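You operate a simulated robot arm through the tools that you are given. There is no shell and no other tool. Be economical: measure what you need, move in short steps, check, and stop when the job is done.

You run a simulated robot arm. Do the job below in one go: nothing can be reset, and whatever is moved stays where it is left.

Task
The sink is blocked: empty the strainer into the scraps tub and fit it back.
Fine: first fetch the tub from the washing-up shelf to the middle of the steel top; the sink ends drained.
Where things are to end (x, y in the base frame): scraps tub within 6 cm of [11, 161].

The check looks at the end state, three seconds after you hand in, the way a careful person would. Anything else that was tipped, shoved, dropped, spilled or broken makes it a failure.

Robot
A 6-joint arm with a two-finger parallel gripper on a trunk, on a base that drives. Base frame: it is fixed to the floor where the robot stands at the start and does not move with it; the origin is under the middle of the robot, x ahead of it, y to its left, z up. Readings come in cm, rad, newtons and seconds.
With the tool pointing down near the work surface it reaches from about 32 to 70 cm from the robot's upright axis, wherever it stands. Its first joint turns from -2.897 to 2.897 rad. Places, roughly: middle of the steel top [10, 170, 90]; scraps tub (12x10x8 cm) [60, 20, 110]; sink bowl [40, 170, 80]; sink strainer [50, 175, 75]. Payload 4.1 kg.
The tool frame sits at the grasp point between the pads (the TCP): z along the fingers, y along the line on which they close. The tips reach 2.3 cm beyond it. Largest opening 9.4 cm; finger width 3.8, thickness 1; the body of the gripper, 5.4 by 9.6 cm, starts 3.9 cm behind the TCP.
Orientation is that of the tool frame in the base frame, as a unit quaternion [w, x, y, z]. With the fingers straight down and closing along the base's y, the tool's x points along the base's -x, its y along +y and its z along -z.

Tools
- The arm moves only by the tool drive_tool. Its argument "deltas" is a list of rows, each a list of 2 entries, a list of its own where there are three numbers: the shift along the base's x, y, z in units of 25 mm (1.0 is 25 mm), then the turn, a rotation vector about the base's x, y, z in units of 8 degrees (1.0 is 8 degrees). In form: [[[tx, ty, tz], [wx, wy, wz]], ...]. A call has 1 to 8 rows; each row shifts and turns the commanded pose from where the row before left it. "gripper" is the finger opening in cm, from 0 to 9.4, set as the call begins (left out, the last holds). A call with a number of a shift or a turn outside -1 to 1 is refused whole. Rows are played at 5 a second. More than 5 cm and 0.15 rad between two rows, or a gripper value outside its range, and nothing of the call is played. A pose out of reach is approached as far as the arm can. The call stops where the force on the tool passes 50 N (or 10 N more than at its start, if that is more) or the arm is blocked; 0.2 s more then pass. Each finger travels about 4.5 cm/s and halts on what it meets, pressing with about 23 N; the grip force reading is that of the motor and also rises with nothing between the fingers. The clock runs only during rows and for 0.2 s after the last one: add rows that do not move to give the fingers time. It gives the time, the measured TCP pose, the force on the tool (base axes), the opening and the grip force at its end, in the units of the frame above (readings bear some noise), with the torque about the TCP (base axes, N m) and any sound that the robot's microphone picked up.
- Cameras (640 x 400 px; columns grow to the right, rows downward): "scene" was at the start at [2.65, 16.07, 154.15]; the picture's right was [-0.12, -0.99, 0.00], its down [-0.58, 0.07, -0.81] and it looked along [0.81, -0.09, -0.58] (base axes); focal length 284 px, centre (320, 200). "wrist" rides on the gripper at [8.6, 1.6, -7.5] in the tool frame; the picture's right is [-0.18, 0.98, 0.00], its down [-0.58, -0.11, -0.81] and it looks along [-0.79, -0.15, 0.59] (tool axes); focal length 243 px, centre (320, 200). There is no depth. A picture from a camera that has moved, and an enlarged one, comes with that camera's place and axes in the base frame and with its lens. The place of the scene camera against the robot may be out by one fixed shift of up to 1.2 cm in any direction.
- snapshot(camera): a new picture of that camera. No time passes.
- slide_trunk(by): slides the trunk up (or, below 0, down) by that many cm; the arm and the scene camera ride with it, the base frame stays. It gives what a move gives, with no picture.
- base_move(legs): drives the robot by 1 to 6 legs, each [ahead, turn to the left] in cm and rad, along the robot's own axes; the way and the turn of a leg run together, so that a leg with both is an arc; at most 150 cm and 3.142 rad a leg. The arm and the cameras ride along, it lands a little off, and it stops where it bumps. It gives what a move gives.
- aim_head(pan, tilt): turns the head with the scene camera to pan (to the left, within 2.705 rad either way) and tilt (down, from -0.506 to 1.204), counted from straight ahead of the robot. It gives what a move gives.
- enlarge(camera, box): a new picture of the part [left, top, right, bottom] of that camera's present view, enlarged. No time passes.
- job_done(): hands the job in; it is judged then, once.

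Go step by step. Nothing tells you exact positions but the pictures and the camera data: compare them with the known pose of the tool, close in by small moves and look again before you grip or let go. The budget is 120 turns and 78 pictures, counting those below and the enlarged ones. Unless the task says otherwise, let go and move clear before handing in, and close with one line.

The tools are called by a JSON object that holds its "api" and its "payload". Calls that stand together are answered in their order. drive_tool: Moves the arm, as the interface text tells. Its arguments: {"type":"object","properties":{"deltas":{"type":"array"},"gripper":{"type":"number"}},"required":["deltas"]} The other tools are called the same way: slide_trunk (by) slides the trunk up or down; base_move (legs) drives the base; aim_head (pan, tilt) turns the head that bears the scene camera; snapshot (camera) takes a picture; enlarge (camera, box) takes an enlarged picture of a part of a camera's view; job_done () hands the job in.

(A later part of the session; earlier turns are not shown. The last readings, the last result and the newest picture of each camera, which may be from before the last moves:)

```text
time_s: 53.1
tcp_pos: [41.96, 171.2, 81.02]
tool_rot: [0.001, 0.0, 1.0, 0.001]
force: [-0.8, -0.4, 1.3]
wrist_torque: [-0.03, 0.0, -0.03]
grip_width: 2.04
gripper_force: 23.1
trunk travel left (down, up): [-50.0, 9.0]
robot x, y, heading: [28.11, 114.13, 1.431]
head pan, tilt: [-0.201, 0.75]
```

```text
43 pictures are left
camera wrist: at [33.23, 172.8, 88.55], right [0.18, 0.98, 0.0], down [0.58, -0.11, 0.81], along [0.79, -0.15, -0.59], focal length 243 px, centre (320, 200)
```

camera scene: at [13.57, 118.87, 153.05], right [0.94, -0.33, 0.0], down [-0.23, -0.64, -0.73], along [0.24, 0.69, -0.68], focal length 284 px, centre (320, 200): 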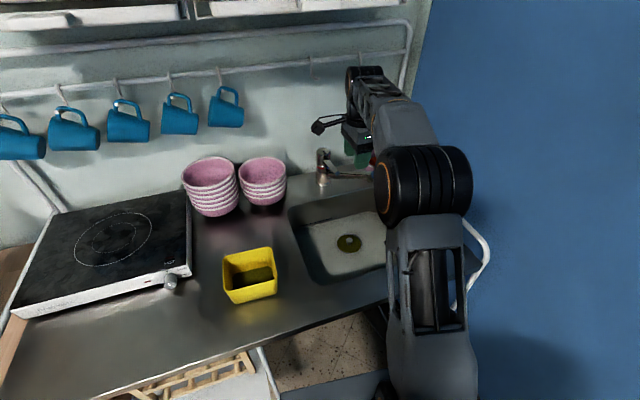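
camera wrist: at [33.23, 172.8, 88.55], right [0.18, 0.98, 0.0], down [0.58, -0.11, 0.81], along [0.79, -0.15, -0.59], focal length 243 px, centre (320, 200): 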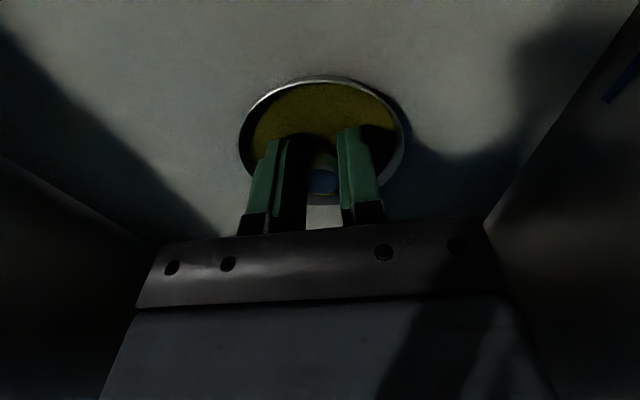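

Gripped the knob (2.04 cm). Fit pose recorded: TCP [41.95, 171.2, 81.05]. Lifting straight up.

{"api": "drive_tool", "payload": {"deltas": [[[0, 0, 0.3], [0, 0, 0]], [[0, 0, 0.3], [0, 0, 0]], [[0, 0, 0.4], [0, 0, 0]], [[0, 0, 0.5], [0, 0, 0]], [[0, 0, 0.5], [0, 0, 0]], [[0, 0, 0.5], [0, 0, 0]], [[0, 0, 0], [0, 0, 0]]]}}

{"api": "snapshot", "payload": {"camera": "wrist"}}

{"api": "enlarge", "payload": {"camera": "scene", "box": [280, 160, 420, 270]}}

```text
time_s: 54.7
tcp_pos: [42.02, 171.21, 87.28]
tool_rot: [0.001, -0.001, 1.0, 0.0]
force: [-0.7, 0.3, 0.0]
wrist_torque: [-0.02, -0.02, 0.02]
grip_width: 2.04
gripper_force: 23.7
trunk travel left (down, up): [-50.0, 9.0]
robot x, y, heading: [28.18, 113.94, 1.438]
head pan, tilt: [-0.201, 0.75]
```

```text
42 pictures are left
camera wrist: at [33.22, 172.84, 94.8], right [0.18, 0.98, 0.0], down [0.58, -0.11, 0.81], along [0.79, -0.15, -0.59], focal length 243 px, centre (320, 200)
```

wrist: 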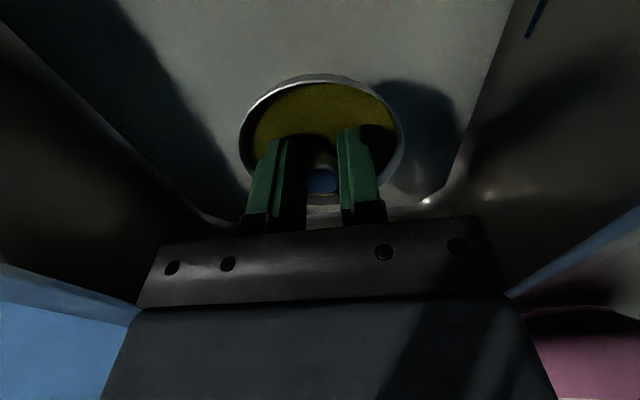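

```text
3.64 times, centred on (350, 215) of scene
camera zoom: at [13.56, 118.86, 153.05], right [0.94, -0.33, 0.0], down [-0.23, -0.64, -0.73], along [0.24, 0.69, -0.68], focal length 1034 px, centre (211, 146)
```

zoom: 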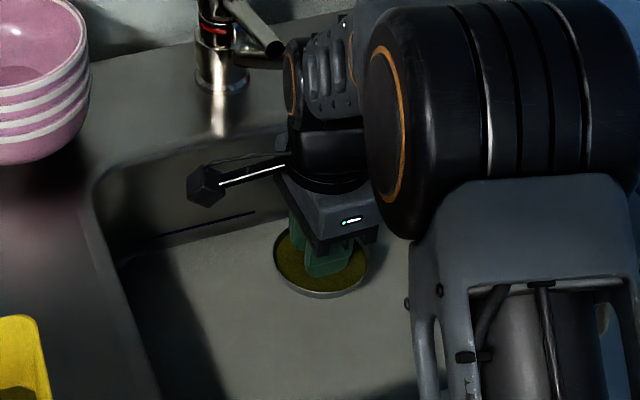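

Strainer is out, level with its scraps. Lifting higher, then backing the base 15 cm for room to tilt over the tub.

{"api": "drive_tool", "payload": {"deltas": [[[0, 0, 0.7], [0, 0, 0]], [[0, 0, 0.8], [0, 0, 0]], [[0, 0, 0.8], [0, 0, 0]], [[0, 0, 0.8], [0, 0, 0]], [[0, 0, 0.8], [0, 0, 0]], [[0, 0, 0.8], [0, 0, 0]], [[0, 0, 0.8], [0, 0, 0]], [[0, 0, 0.7], [0, 0, 0]]]}}

{"api": "drive_tool", "payload": {"deltas": [[[0, 0, 0.7], [0, 0, 0]], [[0, 0, 0.7], [0, 0, 0]], [[0, 0, 0.7], [0, 0, 0]], [[0, 0, 0.7], [0, 0, 0]], [[0, 0, 0.7], [0, 0, 0]], [[0, 0, 0.7], [0, 0, 0]], [[0, 0, 0], [0, 0, 0]]]}}

{"api": "base_move", "payload": {"legs": [[-15, 0]]}}

{"api": "snapshot", "payload": {"camera": "scene"}}

```text
time_s: 56.5
tcp_pos: [41.92, 171.27, 102.92]
tool_rot: [0.001, 0.0, 1.0, 0.0]
force: [-0.1, 0.7, -0.4]
wrist_torque: [-0.01, 0.04, 0.03]
grip_width: 2.03
gripper_force: 22.8
trunk travel left (down, up): [-50.0, 9.0]
robot x, y, heading: [28.17, 114.38, 1.435]
head pan, tilt: [-0.201, 0.75]
```

```text
time_s: 58.1
tcp_pos: [42.1, 171.31, 113.33]
tool_rot: [0.001, -0.001, 1.0, 0.0]
force: [-0.3, -0.7, -1.2]
wrist_torque: [0.0, 0.04, 0.0]
grip_width: 2.03
gripper_force: 23.0
trunk travel left (down, up): [-50.0, 9.0]
robot x, y, heading: [27.86, 114.13, 1.433]
head pan, tilt: [-0.201, 0.75]
```

```text
time_s: 59.5
tcp_pos: [39.92, 156.28, 113.45]
tool_rot: [0.001, 0.0, 1.0, 0.001]
force: [-0.4, 1.0, -0.4]
wrist_torque: [-0.02, 0.02, 0.01]
grip_width: 2.01
gripper_force: 22.2
trunk travel left (down, up): [-50.0, 9.0]
robot x, y, heading: [25.97, 99.86, 1.431]
head pan, tilt: [-0.201, 0.75]
```

```text
40 pictures are left
camera scene: at [11.52, 103.86, 153.06], right [0.94, -0.33, 0.0], down [-0.23, -0.64, -0.73], along [0.24, 0.69, -0.68], focal length 284 px, centre (320, 200)
```

scene: 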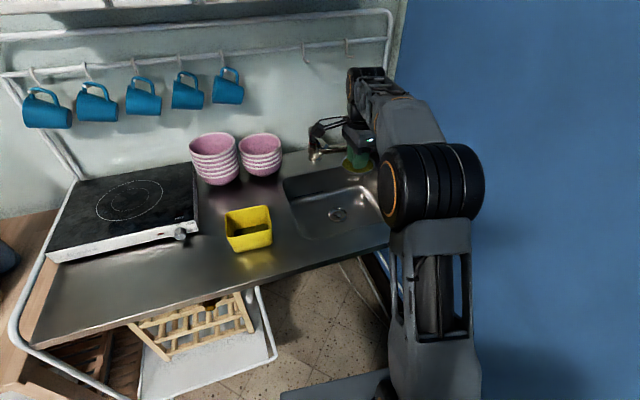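

The sink has drained and the drain hole is visible. Carrying the strainer level across to above the tub at [10.4, 159.5].

{"api": "drive_tool", "payload": {"deltas": [[[-0.5, 0.1, 0], [0, 0, 0]], [[-0.8, 0.15, 0], [0, 0, 0]], [[-0.9, 0.15, 0], [0, 0, 0]], [[-0.9, 0.15, 0], [0, 0, 0]], [[-0.9, 0.15, 0], [0, 0, 0]], [[-0.9, 0.15, 0], [0, 0, 0]], [[-0.9, 0.15, 0], [0, 0, 0]], [[-0.9, 0.15, 0], [0, 0, 0]]]}}

{"api": "drive_tool", "payload": {"deltas": [[[-0.9, 0.15, 0], [0, 0, 0]], [[-0.9, 0.15, 0], [0, 0, 0]], [[-0.9, 0.15, 0], [0, 0, 0]], [[-0.9, 0.15, 0], [0, 0, 0]], [[-0.9, 0.15, 0], [0, 0, 0]], [[-0.6, 0, 0], [0, 0, 0]], [[0, 0, 0], [0, 0, 0]]]}}

{"api": "aim_head", "payload": {"pan": 0.1, "tilt": 0.75}}

{"api": "snapshot", "payload": {"camera": "scene"}}

```text
time_s: 61.3
tcp_pos: [23.16, 159.22, 113.24]
tool_rot: [0.001, -0.001, 1.0, 0.001]
force: [0.0, -0.4, -1.3]
wrist_torque: [0.03, -0.02, -0.02]
grip_width: 2.04
gripper_force: 23.4
trunk travel left (down, up): [-50.0, 9.0]
robot x, y, heading: [26.21, 99.51, 1.433]
head pan, tilt: [-0.201, 0.75]
```

```text
time_s: 62.9
tcp_pos: [10.43, 161.19, 113.23]
tool_rot: [0.001, 0.0, 1.0, 0.001]
force: [-0.2, 0.3, -0.3]
wrist_torque: [-0.01, 0.0, 0.04]
grip_width: 2.03
gripper_force: 23.0
trunk travel left (down, up): [-50.0, 9.0]
robot x, y, heading: [25.83, 99.41, 1.431]
head pan, tilt: [-0.201, 0.75]
```

```text
time_s: 63.7
tcp_pos: [10.47, 160.99, 113.3]
tool_rot: [0.001, -0.001, 1.0, 0.002]
force: [-0.3, -0.2, -0.5]
wrist_torque: [0.0, -0.02, 0.03]
grip_width: 2.03
gripper_force: 23.7
trunk travel left (down, up): [-50.0, 9.0]
robot x, y, heading: [26.28, 99.62, 1.44]
head pan, tilt: [0.099, 0.75]
```

```text
39 pictures are left
camera scene: at [9.08, 104.39, 153.05], right [1.0, -0.04, 0.0], down [-0.03, -0.68, -0.73], along [0.03, 0.73, -0.68], focal length 284 px, centre (320, 200)
```

scene: 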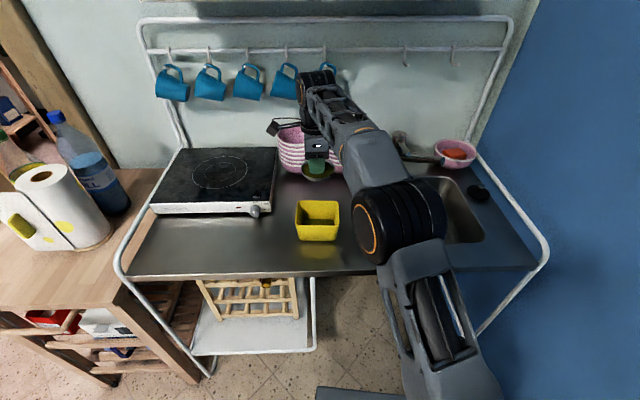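

The strainer is above the tub. Lower to z≈107 and begin tilting forward about the x axis.

{"api": "drive_tool", "payload": {"deltas": [[[0, -0.25, -0.6], [0, 0, 0]], [[0, -0.25, -0.6], [0, 0, 0]], [[0, 0, -0.6], [0, 0, 0]], [[0, 0, -0.5], [0, 0, 0]], [[0, 0, -0.2], [0, 0, 0]], [[0, 0, 0], [1, 0, 0]], [[0, 0, 0], [1, 0, 0]], [[0, 0, 0], [1, 0, 0]]]}}

{"api": "enlarge", "payload": {"camera": "scene", "box": [240, 100, 420, 250]}}

```text
time_s: 65.5
tcp_pos: [10.49, 159.89, 107.28]
tool_rot: [0.001, -0.001, 0.978, 0.209]
force: [-0.7, 0.2, -1.5]
wrist_torque: [0.0, 0.04, -0.02]
grip_width: 2.03
gripper_force: 22.6
trunk travel left (down, up): [-50.0, 9.0]
robot x, y, heading: [26.01, 99.4, 1.433]
head pan, tilt: [0.099, 0.75]
```

```text
2.67 times, centred on (330, 175) of scene
camera zoom: at [9.08, 104.38, 153.05], right [1.0, -0.04, 0.0], down [-0.02, -0.68, -0.73], along [0.03, 0.73, -0.68], focal length 758 px, centre (293, 267)
```

zoom: 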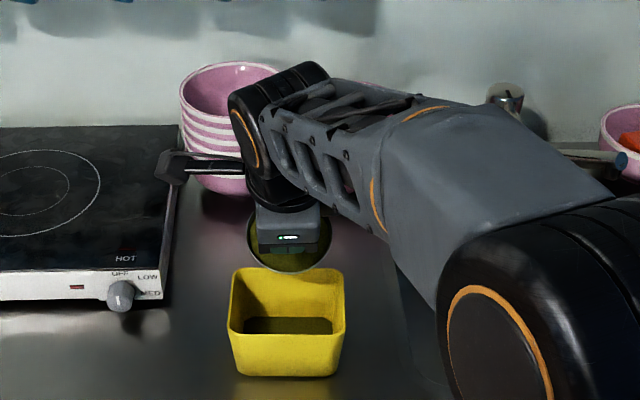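

{"api": "drive_tool", "payload": {"deltas": [[[0, 0, 0], [1, 0, 0]], [[0, 0, 0], [1, 0, 0]], [[0, 0, 0], [1, 0, 0]], [[0, 0, 0], [1, 0, 0]], [[0, 0, 0], [1, 0, 0]], [[0, 0, 0], [0, 0, 0]]]}}

{"api": "enlarge", "payload": {"camera": "scene", "box": [240, 100, 420, 250]}}

```text
time_s: 66.9
tcp_pos: [10.62, 160.55, 107.94]
tool_rot: [0.001, -0.002, 0.9, 0.436]
force: [-0.7, 0.3, -0.6]
wrist_torque: [-0.02, 0.03, 0.01]
grip_width: 2.03
gripper_force: 23.2
out of reach, approached as far as the arm can: row 4, 5
trunk travel left (down, up): [-50.0, 9.0]
robot x, y, heading: [26.28, 100.01, 1.435]
head pan, tilt: [0.099, 0.75]
```

```text
2.67 times, centred on (330, 175) of scene
camera zoom: at [9.08, 104.39, 153.05], right [1.0, -0.04, 0.0], down [-0.02, -0.68, -0.73], along [0.03, 0.73, -0.68], focal length 758 px, centre (293, 267)
```

zoom: 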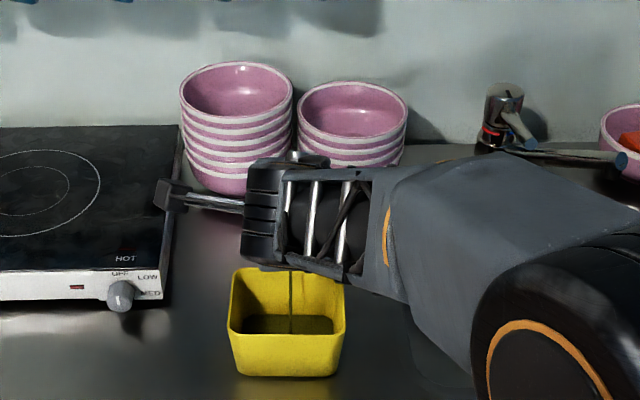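

The wrist reached a limit at ~52° of tilt, but a stream already falls into the tub. Checking what remains.

{"api": "drive_tool", "payload": {"deltas": [[[0, 0, 0], [0, 0, 0]], [[0, 0, 0], [0, 0, 0]], [[0, 0, 0], [0, 0, 0]], [[0, 0, 0], [0, 0, 0]]]}}

{"api": "enlarge", "payload": {"camera": "scene", "box": [280, 150, 380, 250]}}

{"api": "snapshot", "payload": {"camera": "wrist"}}

```text
time_s: 67.9
tcp_pos: [10.64, 160.46, 108.05]
tool_rot: [0.002, -0.002, 0.9, 0.436]
force: [0.8, 0.3, -0.7]
wrist_torque: [-0.01, 0.04, -0.01]
grip_width: 2.03
gripper_force: 23.4
trunk travel left (down, up): [-50.0, 9.0]
robot x, y, heading: [26.05, 99.36, 1.436]
head pan, tilt: [0.099, 0.75]
```

```text
4.00 times, centred on (330, 200) of scene
camera zoom: at [9.08, 104.39, 153.05], right [1.0, -0.04, 0.0], down [-0.02, -0.68, -0.73], along [0.03, 0.73, -0.68], focal length 1137 px, centre (280, 200)
```

zoom: 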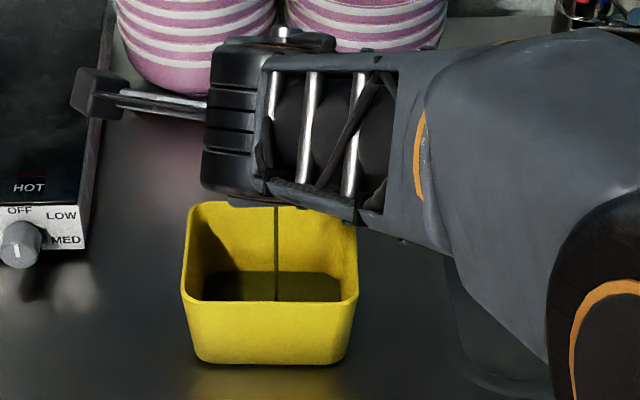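

```text
35 pictures are left
camera wrist: at [1.78, 155.6, 113.97], right [0.18, 0.61, 0.77], down [0.58, -0.7, 0.42], along [0.79, 0.37, -0.48], focal length 243 px, centre (320, 200)
```

wrist: 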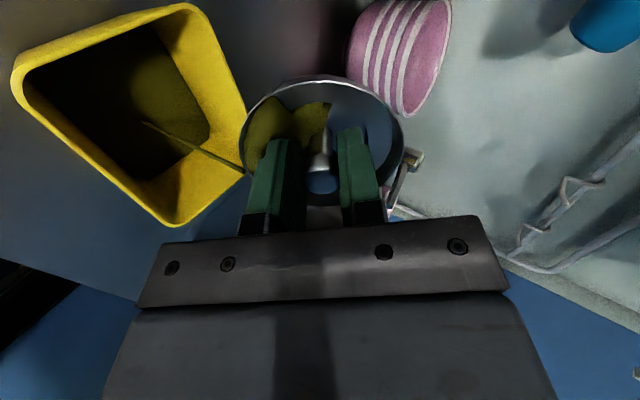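

Scraps pour as a stream and about half remains, so more tilt is needed. I'll yaw the tool towards the forearm's direction (pour point stays over the tub) and try tilting further.

{"api": "drive_tool", "payload": {"deltas": [[[0, 0, 0], [0, 0, 0]], [[0, 0, 0], [0, 0, 1]], [[0, 0, 0], [0, 0, 1]], [[0, 0, 0], [0, 0, 1]], [[0, 0, 0], [0, 0, 1]], [[0, 0, 0], [0, 0, 1]]]}}

{"api": "drive_tool", "payload": {"deltas": [[[0, 0, 0], [0.77, 0.64, 0]], [[0, 0, 0], [0.77, 0.64, 0]]]}}

{"api": "snapshot", "payload": {"camera": "wrist"}}

```text
time_s: 69.3
tcp_pos: [10.89, 160.12, 107.43]
tool_rot: [-0.08, -0.192, 0.893, 0.4]
force: [-0.3, 0.6, -0.9]
wrist_torque: [0.01, -0.04, 0.01]
grip_width: 2.02
gripper_force: 22.8
out of reach, approached as far as the arm can: row 4, 5
trunk travel left (down, up): [-50.0, 9.0]
robot x, y, heading: [26.5, 99.2, 1.436]
head pan, tilt: [0.099, 0.75]
```

```text
time_s: 69.9
tcp_pos: [10.16, 159.66, 107.26]
tool_rot: [-0.128, -0.201, 0.864, 0.443]
force: [0.5, 0.6, -0.1]
wrist_torque: [0.02, 0.05, 0.02]
grip_width: 2.02
gripper_force: 22.9
out of reach, approached as far as the arm can: row 1, 2
trunk travel left (down, up): [-50.0, 9.0]
robot x, y, heading: [26.36, 99.28, 1.429]
head pan, tilt: [0.099, 0.75]
```

```text
34 pictures are left
camera wrist: at [5.04, 151.26, 113.24], right [-0.06, 0.6, 0.8], down [0.86, -0.37, 0.35], along [0.5, 0.71, -0.5], focal length 243 px, centre (320, 200)
```

wrist: 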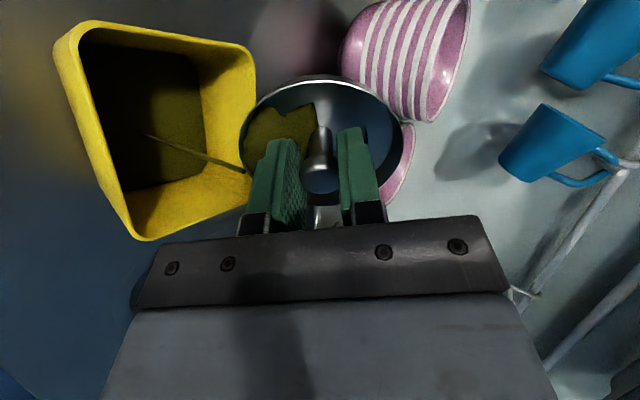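

Also limited. I'll undo these turns exactly, then try the sideways tilt (fingers closing along x, tool pointing to −x) which should suit this wrist better.

{"api": "drive_tool", "payload": {"deltas": [[[0, 0, 0], [-0.77, -0.64, 0]], [[0, 0, 0], [-0.77, -0.64, 0]], [[0, 0, 0], [0, 0, -1]], [[0, 0, 0], [0, 0, -1]], [[0, 0, 0], [0, 0, -1]], [[0, 0, 0], [0, 0, -1]], [[0, 0, 0], [0, 0, -1]]]}}

{"api": "drive_tool", "payload": {"deltas": [[[0, 0, 0], [-1, 0, 0]], [[0, 0, 0], [-1, 0, 0]], [[0, 0, 0], [-1, 0, 0]], [[0, 0, 0], [-1, 0, 0]]]}}

```text
time_s: 71.5
tcp_pos: [10.33, 159.75, 107.29]
tool_rot: [0.036, 0.101, 0.926, 0.363]
force: [0.9, 0.0, -0.4]
wrist_torque: [0.01, 0.03, 0.01]
grip_width: 2.04
gripper_force: 22.7
out of reach, approached as far as the arm can: row 1
trunk travel left (down, up): [-50.0, 9.0]
robot x, y, heading: [26.36, 99.55, 1.437]
head pan, tilt: [0.099, 0.75]
```

```text
time_s: 72.5
tcp_pos: [10.33, 159.67, 107.1]
tool_rot: [0.062, 0.088, 0.99, 0.092]
force: [0.2, 0.4, -0.4]
wrist_torque: [0.02, 0.03, -0.05]
grip_width: 2.04
gripper_force: 23.1
trunk travel left (down, up): [-50.0, 9.0]
robot x, y, heading: [26.22, 99.25, 1.436]
head pan, tilt: [0.099, 0.75]
```

{"api": "drive_tool", "payload": {"deltas": [[[0, 0, 0.2], [-0.615, 0.5, 0]], [[0, 0, 0.2], [-0.615, 0.5, 0]], [[0, 0, 0.2], [0, 0, 1]], [[0, 0, 0.2], [0, 0, 1]], [[0, 0, 0.2], [0, 0, 1]], [[0, 0, 0], [0, 0, 1]], [[0, 0, 0], [0, 0, 1]], [[0, 0, 0], [0, 0, 1]]]}}

{"api": "drive_tool", "payload": {"deltas": [[[0, 0, 0], [0, 0, 1]], [[0, 0, 0], [0, 0, 1]], [[0, 0, 0], [0, 0, 1]], [[0, 0, 0], [0, 0, 1]], [[0, 0, 0], [0, 0, 1]], [[0, 0, 0], [0, 0, 1]], [[0, 0, 0], [0, 0, 0.6]]]}}

{"api": "snapshot", "payload": {"camera": "scene"}}

{"api": "snapshot", "payload": {"camera": "wrist"}}

```text
time_s: 74.3
tcp_pos: [10.22, 159.77, 109.8]
tool_rot: [-0.001, -0.325, 0.946, 0.003]
force: [-0.1, -0.5, -0.5]
wrist_torque: [0.02, 0.02, 0.01]
grip_width: 2.02
gripper_force: 23.1
trunk travel left (down, up): [-50.0, 9.0]
robot x, y, heading: [26.13, 99.45, 1.434]
head pan, tilt: [0.099, 0.75]
```

```text
time_s: 75.9
tcp_pos: [10.28, 159.66, 109.78]
tool_rot: [0.001, 0.712, -0.702, -0.002]
force: [0.1, 0.3, -0.9]
wrist_torque: [0.01, 0.0, 0.01]
grip_width: 2.01
gripper_force: 23.1
trunk travel left (down, up): [-50.0, 9.0]
robot x, y, heading: [25.98, 99.38, 1.434]
head pan, tilt: [0.099, 0.75]
```

```text
33 pictures are left
camera scene: at [9.08, 104.39, 153.05], right [1.0, -0.04, 0.0], down [-0.02, -0.68, -0.73], along [0.03, 0.73, -0.68], focal length 284 px, centre (320, 200)
```

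scene: 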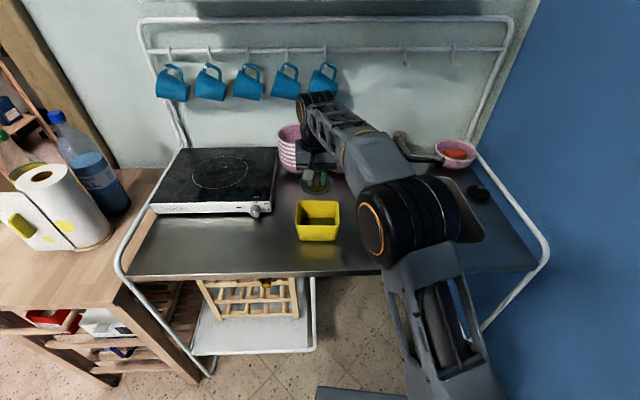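

```text
32 pictures are left
camera wrist: at [8.69, 151.03, 117.23], right [-0.99, 0.17, 0.0], down [0.1, 0.58, 0.81], along [0.14, 0.79, -0.59], focal length 243 px, centre (320, 200)
```

wrist: 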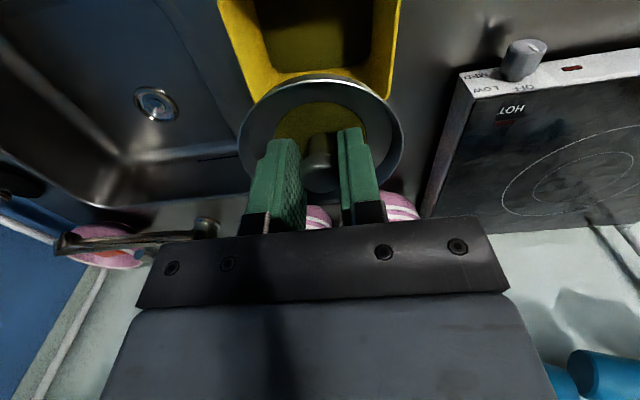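

About half the scraps remain in the strainer. Now tilting about +y (tool pointing to −x).

{"api": "drive_tool", "payload": {"deltas": [[[0, 0, 0], [0, 1, 0]], [[0, 0, 0], [0, 1, 0]], [[0, 0, 0], [0, 1, 0]], [[0, 0, 0], [0, 1, 0]], [[0, 0, 0], [0, 1, 0]], [[0, 0, 0], [0, 1, 0]], [[0, 0, 0], [0, 1, 0]]]}}

```text
time_s: 77.5
tcp_pos: [10.2, 159.82, 109.64]
tool_rot: [0.332, 0.628, -0.62, -0.335]
force: [1.0, -0.2, -0.7]
wrist_torque: [-0.02, -0.04, 0.02]
grip_width: 2.04
gripper_force: 23.0
trunk travel left (down, up): [-50.0, 9.0]
robot x, y, heading: [25.97, 99.3, 1.432]
head pan, tilt: [0.099, 0.75]
```

{"api": "drive_tool", "payload": {"deltas": [[[0, 0, 0], [0, 1, 0]], [[0, 0, 0], [0, 1, 0]], [[0, 0, 0], [0, 1, 0]], [[0, 0, 0], [0, 1, 0]], [[0, 0, 0], [0, 0, 0]]]}}

{"api": "snapshot", "payload": {"camera": "wrist"}}

{"api": "enlarge", "payload": {"camera": "scene", "box": [240, 100, 420, 250]}}

```text
time_s: 78.7
tcp_pos: [10.2, 159.71, 109.72]
tool_rot: [0.489, 0.51, -0.504, -0.496]
force: [-0.5, -0.4, -0.5]
wrist_torque: [0.02, 0.0, 0.0]
grip_width: 2.04
gripper_force: 22.7
trunk travel left (down, up): [-50.0, 9.0]
robot x, y, heading: [26.1, 99.57, 1.438]
head pan, tilt: [0.099, 0.75]
```

```text
31 pictures are left
camera wrist: at [17.56, 151.05, 111.49], right [-0.03, 0.17, 0.98], down [0.81, 0.58, -0.08], along [-0.59, 0.79, -0.16], focal length 243 px, centre (320, 200)
```

wrist: 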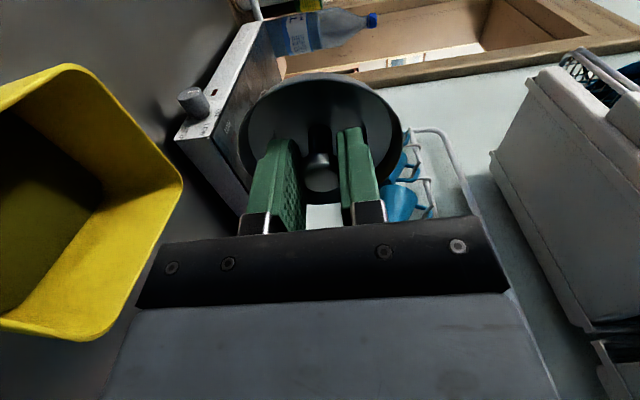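

```text
2.67 times, centred on (330, 175) of scene
camera zoom: at [9.08, 104.4, 153.05], right [1.0, -0.04, 0.0], down [-0.02, -0.68, -0.73], along [0.03, 0.73, -0.68], focal length 758 px, centre (293, 267)
```

zoom: 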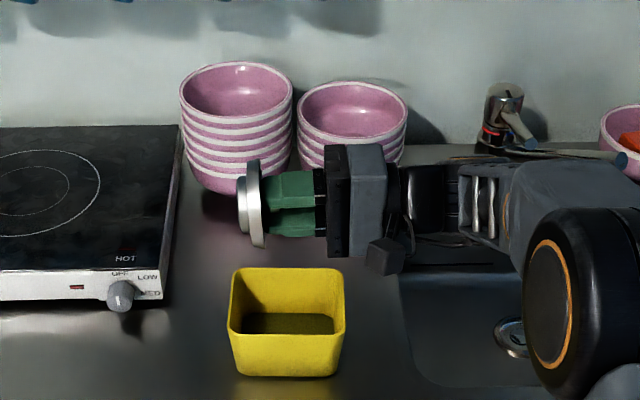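

The strainer looks empty. Zooming to verify, along with the tub's surroundings.

{"api": "enlarge", "payload": {"camera": "wrist", "box": [220, 60, 420, 220]}}

{"api": "enlarge", "payload": {"camera": "scene", "box": [280, 170, 360, 250]}}

```text
2.50 times, centred on (320, 140) of wrist
camera zoom: at [17.56, 151.05, 111.49], right [-0.03, 0.17, 0.98], down [0.81, 0.58, -0.08], along [-0.59, 0.79, -0.16], focal length 606 px, centre (320, 350)
```

zoom: 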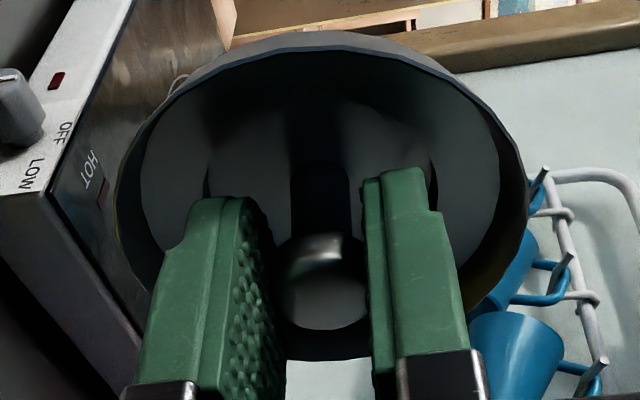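

```text
5.00 times, centred on (320, 210) of scene
camera zoom: at [9.08, 104.4, 153.05], right [1.0, -0.04, 0.0], down [-0.02, -0.68, -0.73], along [0.03, 0.73, -0.68], focal length 1421 px, centre (320, 150)
```

zoom: 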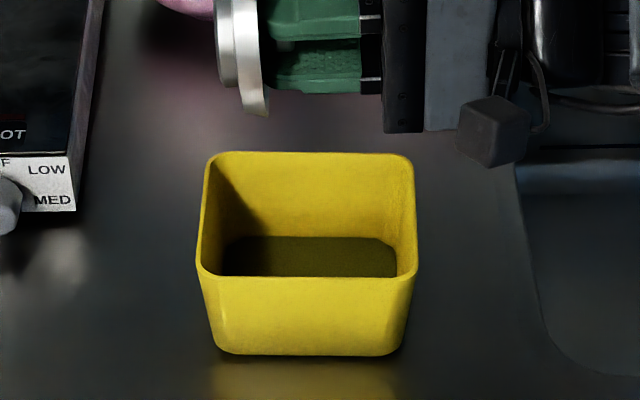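

Looks empty; a bit more tilt to shed any remnant, then check.

{"api": "drive_tool", "payload": {"deltas": [[[0, 0, 0], [0, 1, 0]], [[0, 0, 0], [0, 1, 0]], [[0, 0, 0], [0, 1, 0]], [[0, 0, 0], [0, 0, 0]], [[0, 0, 0], [0, 0, 0]], [[0, 0, 0], [0, 0, 0]]]}}

{"api": "enlarge", "payload": {"camera": "wrist", "box": [220, 60, 420, 220]}}

```text
time_s: 80.1
tcp_pos: [10.26, 159.72, 109.71]
tool_rot: [-0.583, -0.397, 0.392, 0.591]
force: [0.6, -0.4, -0.6]
wrist_torque: [0.04, 0.0, -0.01]
grip_width: 2.04
gripper_force: 23.0
trunk travel left (down, up): [-50.0, 9.0]
robot x, y, heading: [26.24, 99.55, 1.438]
head pan, tilt: [0.099, 0.75]
```

```text
2.50 times, centred on (320, 140) of wrist
camera zoom: at [17.61, 151.03, 108.35], right [0.37, 0.17, 0.91], down [0.71, 0.58, -0.4], along [-0.6, 0.79, 0.09], focal length 606 px, centre (320, 350)
```

zoom: 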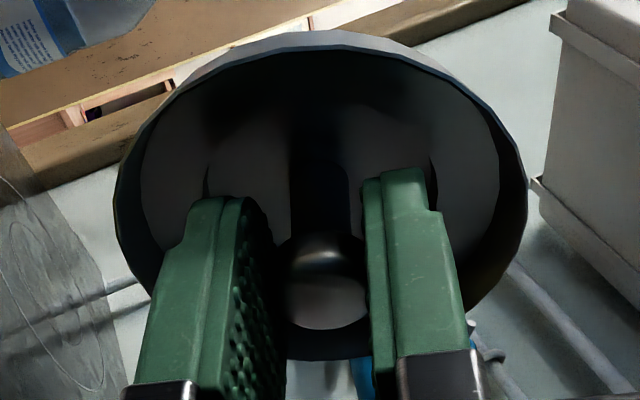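

Empty. Levelling the strainer again.

{"api": "drive_tool", "payload": {"deltas": [[[0, 0, 0], [0, -1, 0]], [[0, 0, 0], [0, -1, 0]], [[0, 0, 0], [0, -1, 0]], [[0, 0, 0], [0, -1, 0]], [[0, 0, 0], [0, -1, 0]], [[0, 0, 0], [0, -1, 0]], [[0, 0, 0], [0, -1, 0]], [[0, 0, 0], [0, -1, 0]]]}}

{"api": "drive_tool", "payload": {"deltas": [[[0, 0, 0.3], [0, -1, 0]], [[0, 0, 0.3], [0, -1, 0]], [[0, 0, 0.3], [0, -1, 0]], [[0, 0, 0.3], [0, -1, 0]], [[0, 0, 0.3], [0, -1, 0]], [[0, 0, 0.3], [0, -1, 0]], [[0, 0, 0], [0, 0, 0]]]}}

{"api": "snapshot", "payload": {"camera": "wrist"}}

{"api": "enlarge", "payload": {"camera": "scene", "box": [240, 100, 420, 250]}}

```text
time_s: 81.9
tcp_pos: [10.28, 159.73, 109.78]
tool_rot: [0.285, 0.65, -0.642, -0.289]
force: [-1.0, -0.2, 0.0]
wrist_torque: [0.01, -0.04, 0.0]
grip_width: 2.07
gripper_force: 23.2
trunk travel left (down, up): [-50.0, 9.0]
robot x, y, heading: [26.08, 99.27, 1.434]
head pan, tilt: [0.099, 0.75]
```

```text
time_s: 83.5
tcp_pos: [10.18, 159.85, 114.15]
tool_rot: [0.0, 0.711, -0.703, -0.001]
force: [-0.1, -0.5, -0.4]
wrist_torque: [0.02, -0.03, -0.04]
grip_width: 2.05
gripper_force: 22.7
trunk travel left (down, up): [-50.0, 9.0]
robot x, y, heading: [26.19, 99.32, 1.432]
head pan, tilt: [0.099, 0.75]
```

```text
26 pictures are left
camera wrist: at [8.62, 151.05, 121.74], right [-0.98, 0.17, 0.0], down [0.1, 0.58, 0.81], along [0.14, 0.79, -0.59], focal length 243 px, centre (320, 200)
```

wrist: 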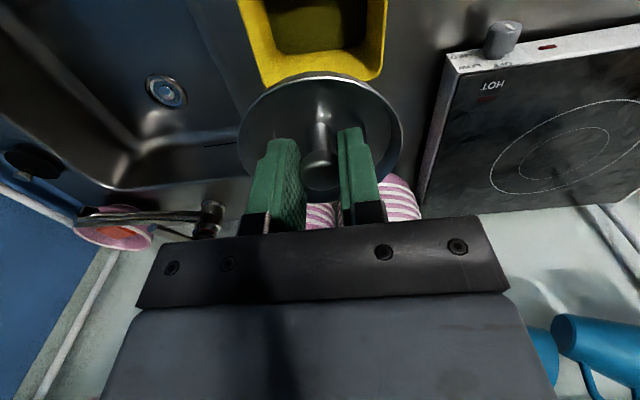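

```text
2.67 times, centred on (330, 175) of scene
camera zoom: at [9.07, 104.39, 153.05], right [1.0, -0.04, 0.0], down [-0.02, -0.68, -0.73], along [0.03, 0.73, -0.68], focal length 758 px, centre (293, 267)
```

zoom: 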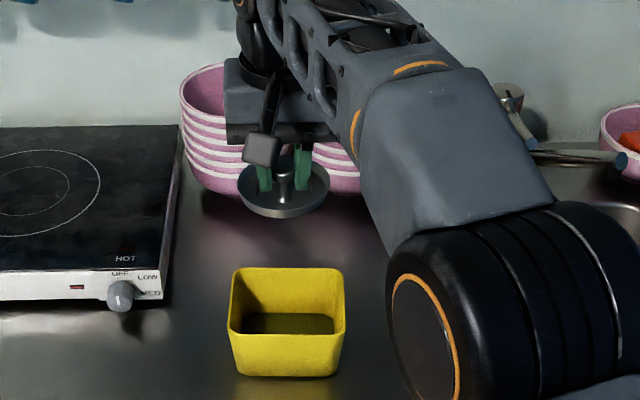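

Strainer is empty, level and still sits the same in the grip. Carry it back over the sink and drive the base forward again.

{"api": "drive_tool", "payload": {"deltas": [[[0.9, -0.1, 0], [0, 0, 0]], [[0.9, -0.1, 0], [0, 0, 0]], [[0.9, -0.1, 0], [0, 0, 0]], [[0.9, -0.1, 0], [0, 0, 0]], [[0.9, -0.1, 0], [0, 0, 0]], [[0.9, -0.1, 0], [0, 0, 0]], [[0.9, -0.1, 0], [0, 0, 0]], [[0.9, -0.1, 0], [0, 0, 0]]]}}

{"api": "drive_tool", "payload": {"deltas": [[[0.9, -0.1, 0], [0, 0, 0]], [[0.9, -0.1, 0], [0, 0, 0]], [[0.9, -0.1, 0], [0, 0, 0]], [[0.9, -0.1, 0], [0, 0, 0]], [[0.9, -0.1, 0], [0, 0, 0]], [[0.2, 0, 0], [0, 0, 0]]]}}

{"api": "base_move", "payload": {"legs": [[15, 0]]}}

{"api": "aim_head", "payload": {"pan": -0.2, "tilt": 0.75}}

{"api": "snapshot", "payload": {"camera": "scene"}}

{"api": "snapshot", "payload": {"camera": "wrist"}}

```text
time_s: 85.3
tcp_pos: [28.29, 157.86, 114.23]
tool_rot: [0.001, 0.711, -0.703, -0.001]
force: [-1.1, 0.3, 0.1]
wrist_torque: [0.02, -0.03, 0.0]
grip_width: 2.03
gripper_force: 22.8
trunk travel left (down, up): [-50.0, 9.0]
robot x, y, heading: [26.01, 99.22, 1.438]
head pan, tilt: [0.099, 0.75]
```

```text
time_s: 86.7
tcp_pos: [40.07, 156.44, 114.23]
tool_rot: [0.002, 0.712, -0.702, -0.001]
force: [0.9, -0.7, -1.0]
wrist_torque: [0.0, -0.01, 0.01]
grip_width: 2.02
gripper_force: 23.7
trunk travel left (down, up): [-50.0, 9.0]
robot x, y, heading: [26.12, 99.41, 1.434]
head pan, tilt: [0.099, 0.75]
```

```text
time_s: 88.0
tcp_pos: [41.92, 171.35, 114.19]
tool_rot: [0.001, 0.712, -0.702, -0.001]
force: [-0.2, 0.1, 0.0]
wrist_torque: [-0.01, 0.03, 0.03]
grip_width: 2.0
gripper_force: 23.0
trunk travel left (down, up): [-50.0, 9.0]
robot x, y, heading: [27.89, 114.51, 1.435]
head pan, tilt: [0.099, 0.75]
```

```text
time_s: 88.8
tcp_pos: [41.98, 171.27, 114.24]
tool_rot: [0.002, 0.712, -0.703, -0.001]
force: [-0.7, -0.3, 0.0]
wrist_torque: [-0.03, 0.03, -0.01]
grip_width: 1.99
gripper_force: 23.1
trunk travel left (down, up): [-50.0, 9.0]
robot x, y, heading: [28.5, 114.45, 1.435]
head pan, tilt: [-0.201, 0.75]
```

```text
24 pictures are left
camera scene: at [13.54, 118.76, 153.05], right [0.94, -0.33, 0.0], down [-0.22, -0.64, -0.73], along [0.24, 0.69, -0.68], focal length 284 px, centre (320, 200)
```

scene: 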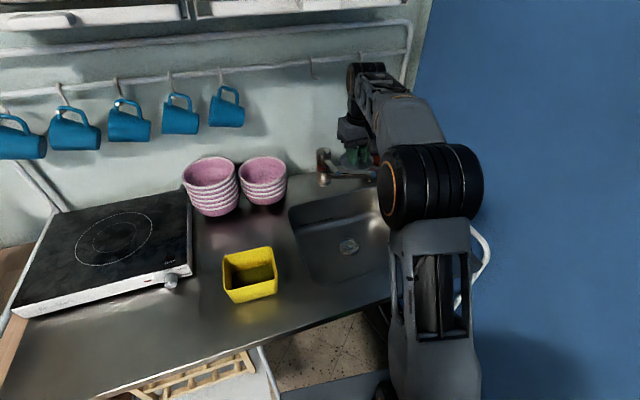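

```text
23 pictures are left
camera wrist: at [40.35, 162.62, 121.7], right [-0.99, 0.17, 0.0], down [0.1, 0.58, 0.81], along [0.14, 0.79, -0.59], focal length 243 px, centre (320, 200)
```

wrist: 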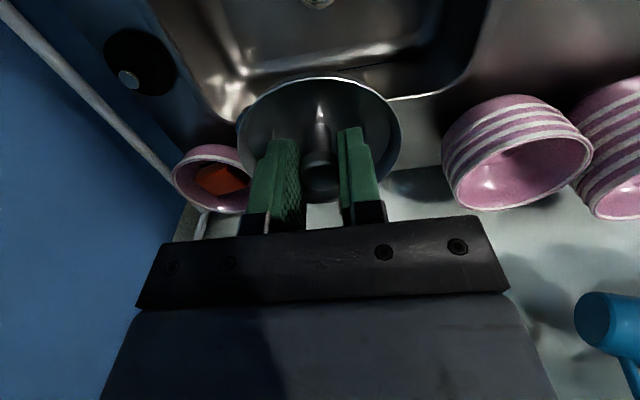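

TCP is right above the seat ([41.95, 171.3] vs recorded [41.95, 171.2]). Descending with the strainer.

{"api": "drive_tool", "payload": {"deltas": [[[0, 0, -0.9], [0, 0, 0]], [[0, 0, -0.9], [0, 0, 0]], [[0, 0, -0.9], [0, 0, 0]], [[0, 0, -0.9], [0, 0, 0]], [[0, 0, -0.9], [0, 0, 0]], [[0, 0, -0.9], [0, 0, 0]], [[0, 0, -0.9], [0, 0, 0]], [[0, 0, -0.9], [0, 0, 0]]]}}

{"api": "drive_tool", "payload": {"deltas": [[[0, 0, -0.9], [0, 0, 0]], [[0, 0, -0.9], [0, 0, 0]], [[0, 0, -0.6], [0, 0, 0]], [[0, 0, 0], [0, 0, 0]]]}}

{"api": "snapshot", "payload": {"camera": "wrist"}}

{"api": "enlarge", "payload": {"camera": "scene", "box": [290, 170, 410, 270]}}

```text
time_s: 90.7
tcp_pos: [41.94, 171.45, 96.08]
tool_rot: [0.002, 0.711, -0.703, -0.001]
force: [0.4, 0.3, -0.7]
wrist_torque: [-0.01, -0.02, -0.01]
grip_width: 2.02
gripper_force: 22.8
trunk travel left (down, up): [-50.0, 9.0]
robot x, y, heading: [28.23, 114.24, 1.435]
head pan, tilt: [-0.201, 0.75]
```

```text
time_s: 91.7
tcp_pos: [41.82, 171.31, 90.15]
tool_rot: [0.002, 0.712, -0.703, -0.002]
force: [0.2, 0.3, 0.2]
wrist_torque: [-0.01, 0.0, 0.0]
grip_width: 2.01
gripper_force: 23.2
trunk travel left (down, up): [-50.0, 9.0]
robot x, y, heading: [28.3, 114.19, 1.436]
head pan, tilt: [-0.201, 0.75]
```

```text
22 pictures are left
camera wrist: at [40.33, 162.67, 97.63], right [-0.99, 0.17, 0.0], down [0.1, 0.58, 0.81], along [0.14, 0.79, -0.59], focal length 243 px, centre (320, 200)
```

wrist: 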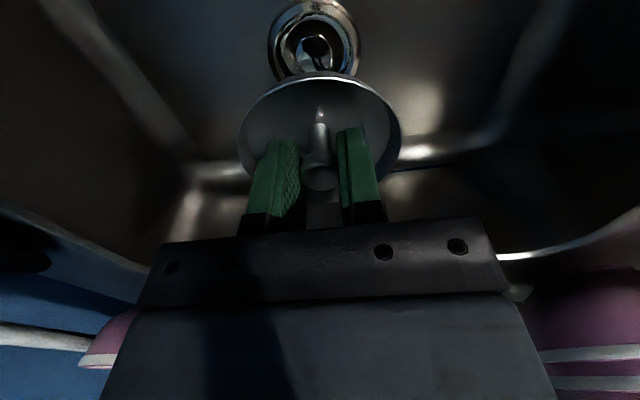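

```text
4.00 times, centred on (350, 220) of scene
camera zoom: at [13.54, 118.77, 153.05], right [0.94, -0.33, 0.0], down [-0.22, -0.64, -0.73], along [0.24, 0.69, -0.68], focal length 1137 px, centre (200, 120)
```

zoom: 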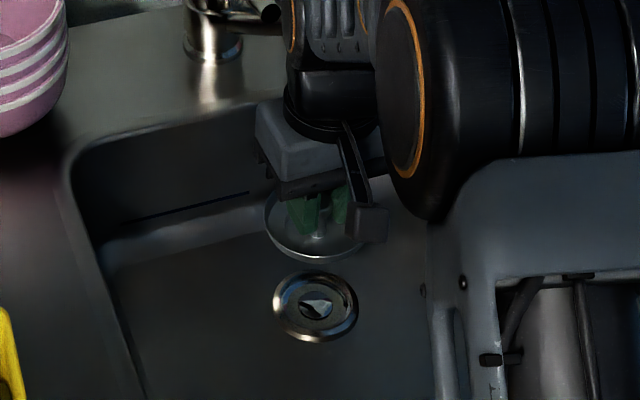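

The seat lies below as expected. Lowering gently towards the recorded pose.

{"api": "drive_tool", "payload": {"deltas": [[[0.05, -0.05, -0.6], [0, 0, 0]], [[0, 0, -0.6], [0, 0, 0]], [[0, 0, -0.6], [0, 0, 0]], [[0, 0, -0.4], [0, 0, 0]], [[0, 0, 0], [0, 0, 0]]]}}

{"api": "snapshot", "payload": {"camera": "wrist"}}

{"api": "enlarge", "payload": {"camera": "scene", "box": [310, 200, 390, 270]}}

```text
time_s: 92.8
tcp_pos: [42.02, 171.24, 84.59]
tool_rot: [0.001, 0.711, -0.703, -0.001]
force: [0.2, 0.0, 0.1]
wrist_torque: [0.02, 0.01, 0.02]
grip_width: 2.02
gripper_force: 23.1
trunk travel left (down, up): [-50.0, 9.0]
robot x, y, heading: [28.14, 114.51, 1.435]
head pan, tilt: [-0.201, 0.75]
```

```text
20 pictures are left
camera wrist: at [40.48, 162.54, 92.2], right [-0.99, 0.17, 0.0], down [0.1, 0.58, 0.81], along [0.14, 0.79, -0.59], focal length 243 px, centre (320, 200)
```

wrist: 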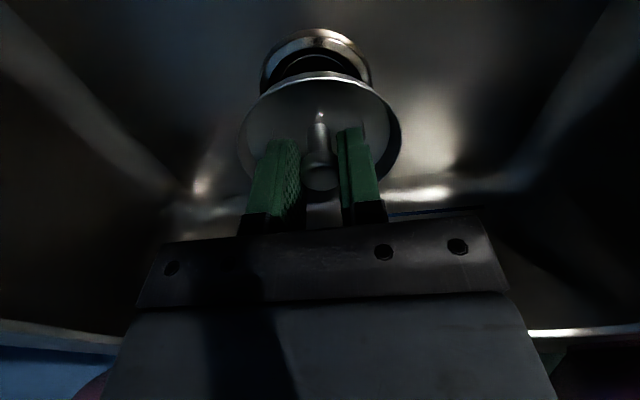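

```text
5.71 times, centred on (350, 235) of scene
camera zoom: at [13.54, 118.77, 153.05], right [0.94, -0.33, 0.0], down [-0.22, -0.64, -0.73], along [0.24, 0.69, -0.68], focal length 1624 px, centre (149, 0)
```

zoom: 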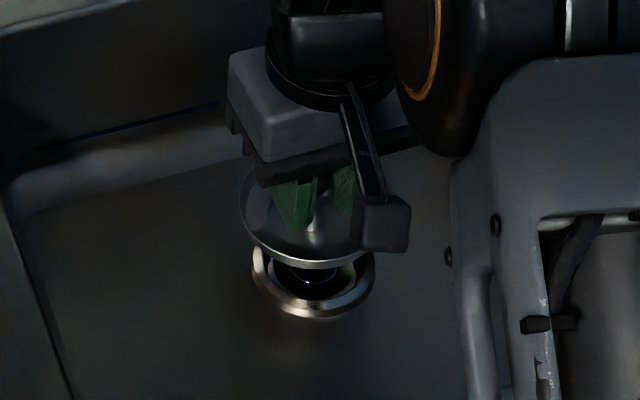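

{"api": "drive_tool", "payload": {"deltas": [[[0, 0, -0.4], [0, 0, 0]], [[0, 0, -0.4], [0, 0, 0]], [[0, 0, -0.2], [0, 0, 0]], [[0, 0, -0.2], [0, 0, 0]], [[0, 0, 0], [0, 0, 0]]]}}

{"api": "snapshot", "payload": {"camera": "wrist"}}

```text
time_s: 94.0
tcp_pos: [42.08, 171.21, 81.95]
tool_rot: [-0.001, 0.712, -0.703, -0.002]
force: [1.2, -0.6, 13.7]
wrist_torque: [0.35, 0.01, -0.02]
grip_width: 2.03
gripper_force: 23.0
trunk travel left (down, up): [-50.0, 9.0]
robot x, y, heading: [28.36, 114.29, 1.437]
head pan, tilt: [-0.201, 0.75]
```

```text
18 pictures are left
camera wrist: at [40.51, 162.54, 89.34], right [-0.99, 0.17, 0.0], down [0.1, 0.58, 0.81], along [0.14, 0.8, -0.59], focal length 243 px, centre (320, 200)
```

wrist: 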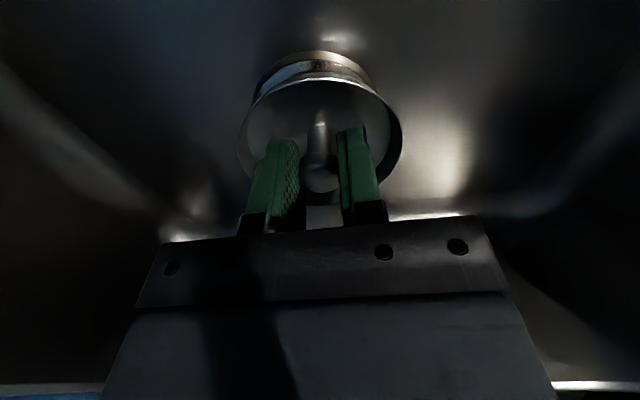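

Light contact 0.9 cm above the seat, torque says on the +y side. Raise slightly, shift −y 3 mm and try again.

{"api": "drive_tool", "payload": {"deltas": [[[0, 0, 0.2], [0, 0, 0]], [[0, -0.14, 0], [0, 0, 0]], [[0, 0, -0.15], [0, 0, 0]], [[0, 0, -0.1], [0, 0, 0]], [[0, 0, 0], [0, 0, 0]]]}}

```text
time_s: 95.2
tcp_pos: [42.07, 170.81, 81.56]
tool_rot: [0.001, 0.711, -0.703, -0.001]
force: [-0.4, -1.2, 0.8]
wrist_torque: [-0.01, 0.04, -0.03]
grip_width: 2.05
gripper_force: 22.7
trunk travel left (down, up): [-50.0, 9.0]
robot x, y, heading: [28.22, 114.36, 1.437]
head pan, tilt: [-0.201, 0.75]
```

Now it slips lower without force. Continuing down.

{"api": "drive_tool", "payload": {"deltas": [[[0, 0, -0.08], [0, 0, 0]], [[0, 0, -0.08], [0, 0, 0]], [[0, 0, -0.08], [0, 0, 0]], [[0, 0, 0], [0, 0, 0]]]}}

{"api": "snapshot", "payload": {"camera": "wrist"}}

```text
time_s: 96.2
tcp_pos: [42.16, 170.78, 81.06]
tool_rot: [0.0, 0.712, -0.702, -0.003]
force: [2.4, 0.3, 11.6]
wrist_torque: [-0.16, -0.04, 0.05]
grip_width: 2.02
gripper_force: 23.1
trunk travel left (down, up): [-50.0, 9.0]
robot x, y, heading: [28.18, 114.25, 1.432]
head pan, tilt: [-0.201, 0.75]
```

```text
17 pictures are left
camera wrist: at [40.53, 162.15, 88.58], right [-0.99, 0.17, 0.0], down [0.1, 0.58, 0.81], along [0.14, 0.8, -0.59], focal length 243 px, centre (320, 200)
```

wrist: 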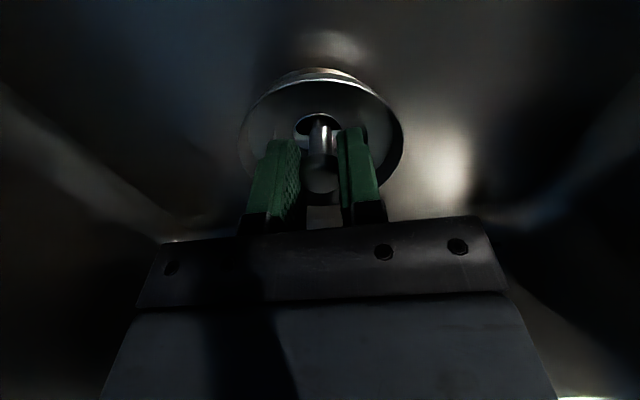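

Height matches the original seat, though the rim may sit a hair high. Release, rise slightly, and inspect.

{"api": "drive_tool", "payload": {"deltas": [[[0, 0, 0], [0, 0, 0]], [[0, 0, 0], [0, 0, 0]], [[0, 0, 0], [0, 0, 0]], [[0, 0, 0.4], [0, 0, 0]], [[0, 0, 0.6], [0, 0, 0]], [[0, 0, 0.6], [0, 0, 0]], [[0, 0, 0.4], [0, 0, 0]], [[0, 0, 0], [0, 0, 0]]], "gripper": 4.4}}

{"api": "snapshot", "payload": {"camera": "wrist"}}

{"api": "enlarge", "payload": {"camera": "scene", "box": [310, 200, 390, 270]}}

```text
time_s: 98.0
tcp_pos: [42.04, 170.67, 86.0]
tool_rot: [0.001, 0.711, -0.703, -0.001]
force: [-0.4, 0.4, -1.0]
wrist_torque: [-0.01, 0.03, -0.02]
grip_width: 4.38
gripper_force: 0.0
trunk travel left (down, up): [-50.0, 9.0]
robot x, y, heading: [27.97, 114.13, 1.436]
head pan, tilt: [-0.201, 0.75]
```

```text
16 pictures are left
camera wrist: at [40.48, 162.13, 93.47], right [-0.99, 0.17, 0.0], down [0.1, 0.58, 0.81], along [0.14, 0.79, -0.59], focal length 243 px, centre (320, 200)
```

wrist: 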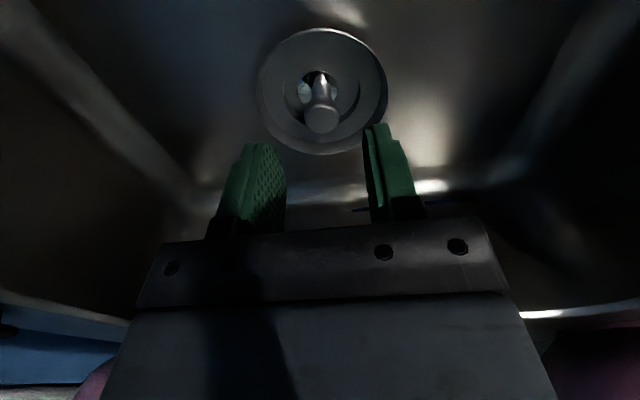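

```text
5.71 times, centred on (350, 235) of scene
camera zoom: at [13.54, 118.76, 153.05], right [0.94, -0.33, 0.0], down [-0.22, -0.64, -0.73], along [0.24, 0.69, -0.68], focal length 1624 px, centre (149, 0)
```

zoom: 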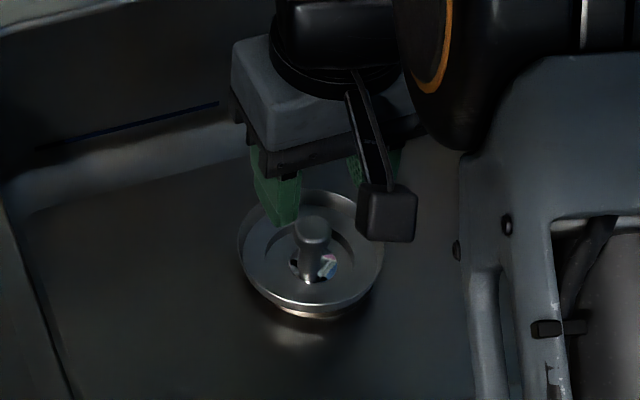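

I need a clean comparison with the original seated picture, so I'll raise the hand and take the same close-up.

{"api": "drive_tool", "payload": {"deltas": [[[0, 0, 0.8], [0, 0, 0]], [[0, 0, 0.8], [0, 0, 0]], [[0, 0, 0.8], [0, 0, 0]], [[0, 0, 0.8], [0, 0, 0]], [[0, 0, 0], [0, 0, 0]]]}}

{"api": "enlarge", "payload": {"camera": "scene", "box": [324, 225, 374, 260]}}

{"api": "snapshot", "payload": {"camera": "wrist"}}

```text
time_s: 99.2
tcp_pos: [41.96, 170.89, 94.0]
tool_rot: [0.001, 0.712, -0.703, -0.001]
force: [-0.6, 0.3, 0.5]
wrist_torque: [-0.03, 0.02, 0.01]
grip_width: 4.39
gripper_force: 0.1
trunk travel left (down, up): [-50.0, 9.0]
robot x, y, heading: [27.97, 114.06, 1.434]
head pan, tilt: [-0.201, 0.75]
```

```text
11.43 times, centred on (349, 242) of scene
camera zoom: at [13.54, 118.75, 153.05], right [0.94, -0.33, 0.0], down [-0.22, -0.64, -0.73], along [0.24, 0.69, -0.68], focal length 3249 px, centre (-11, -286)
```

zoom: 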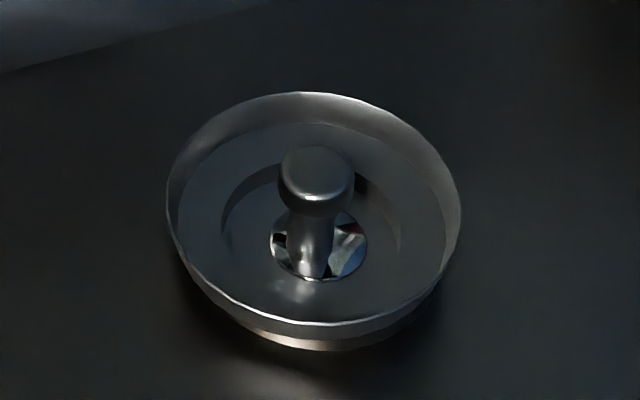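

```text
13 pictures are left
camera wrist: at [40.48, 162.19, 101.54], right [-0.99, 0.17, 0.0], down [0.1, 0.58, 0.81], along [0.14, 0.79, -0.59], focal length 243 px, centre (320, 200)
```

wrist: 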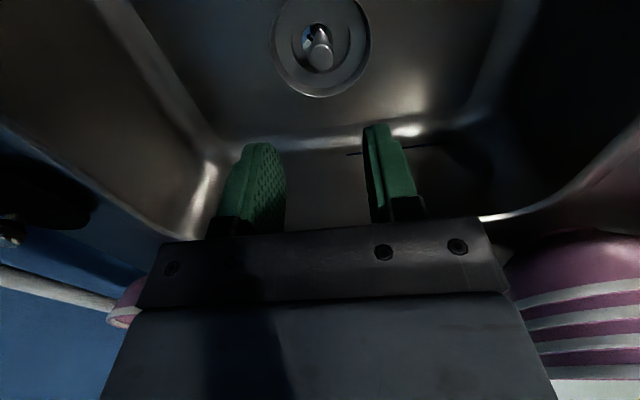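

{"api": "enlarge", "payload": {"camera": "scene", "box": [280, 170, 440, 290]}}

```text
3.33 times, centred on (360, 230) of scene
camera zoom: at [13.54, 118.75, 153.05], right [0.94, -0.33, 0.0], down [-0.22, -0.64, -0.73], along [0.24, 0.69, -0.68], focal length 948 px, centre (187, 100)
```

zoom: 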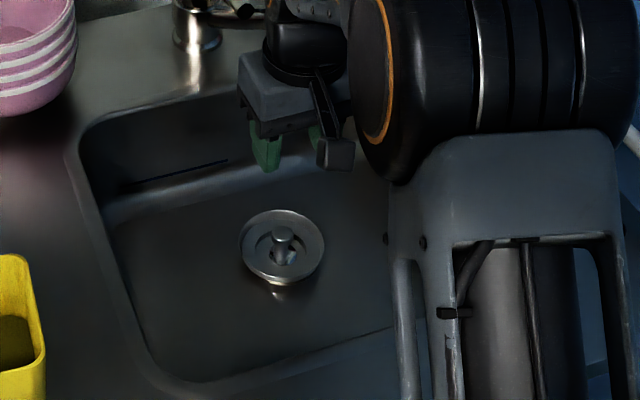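

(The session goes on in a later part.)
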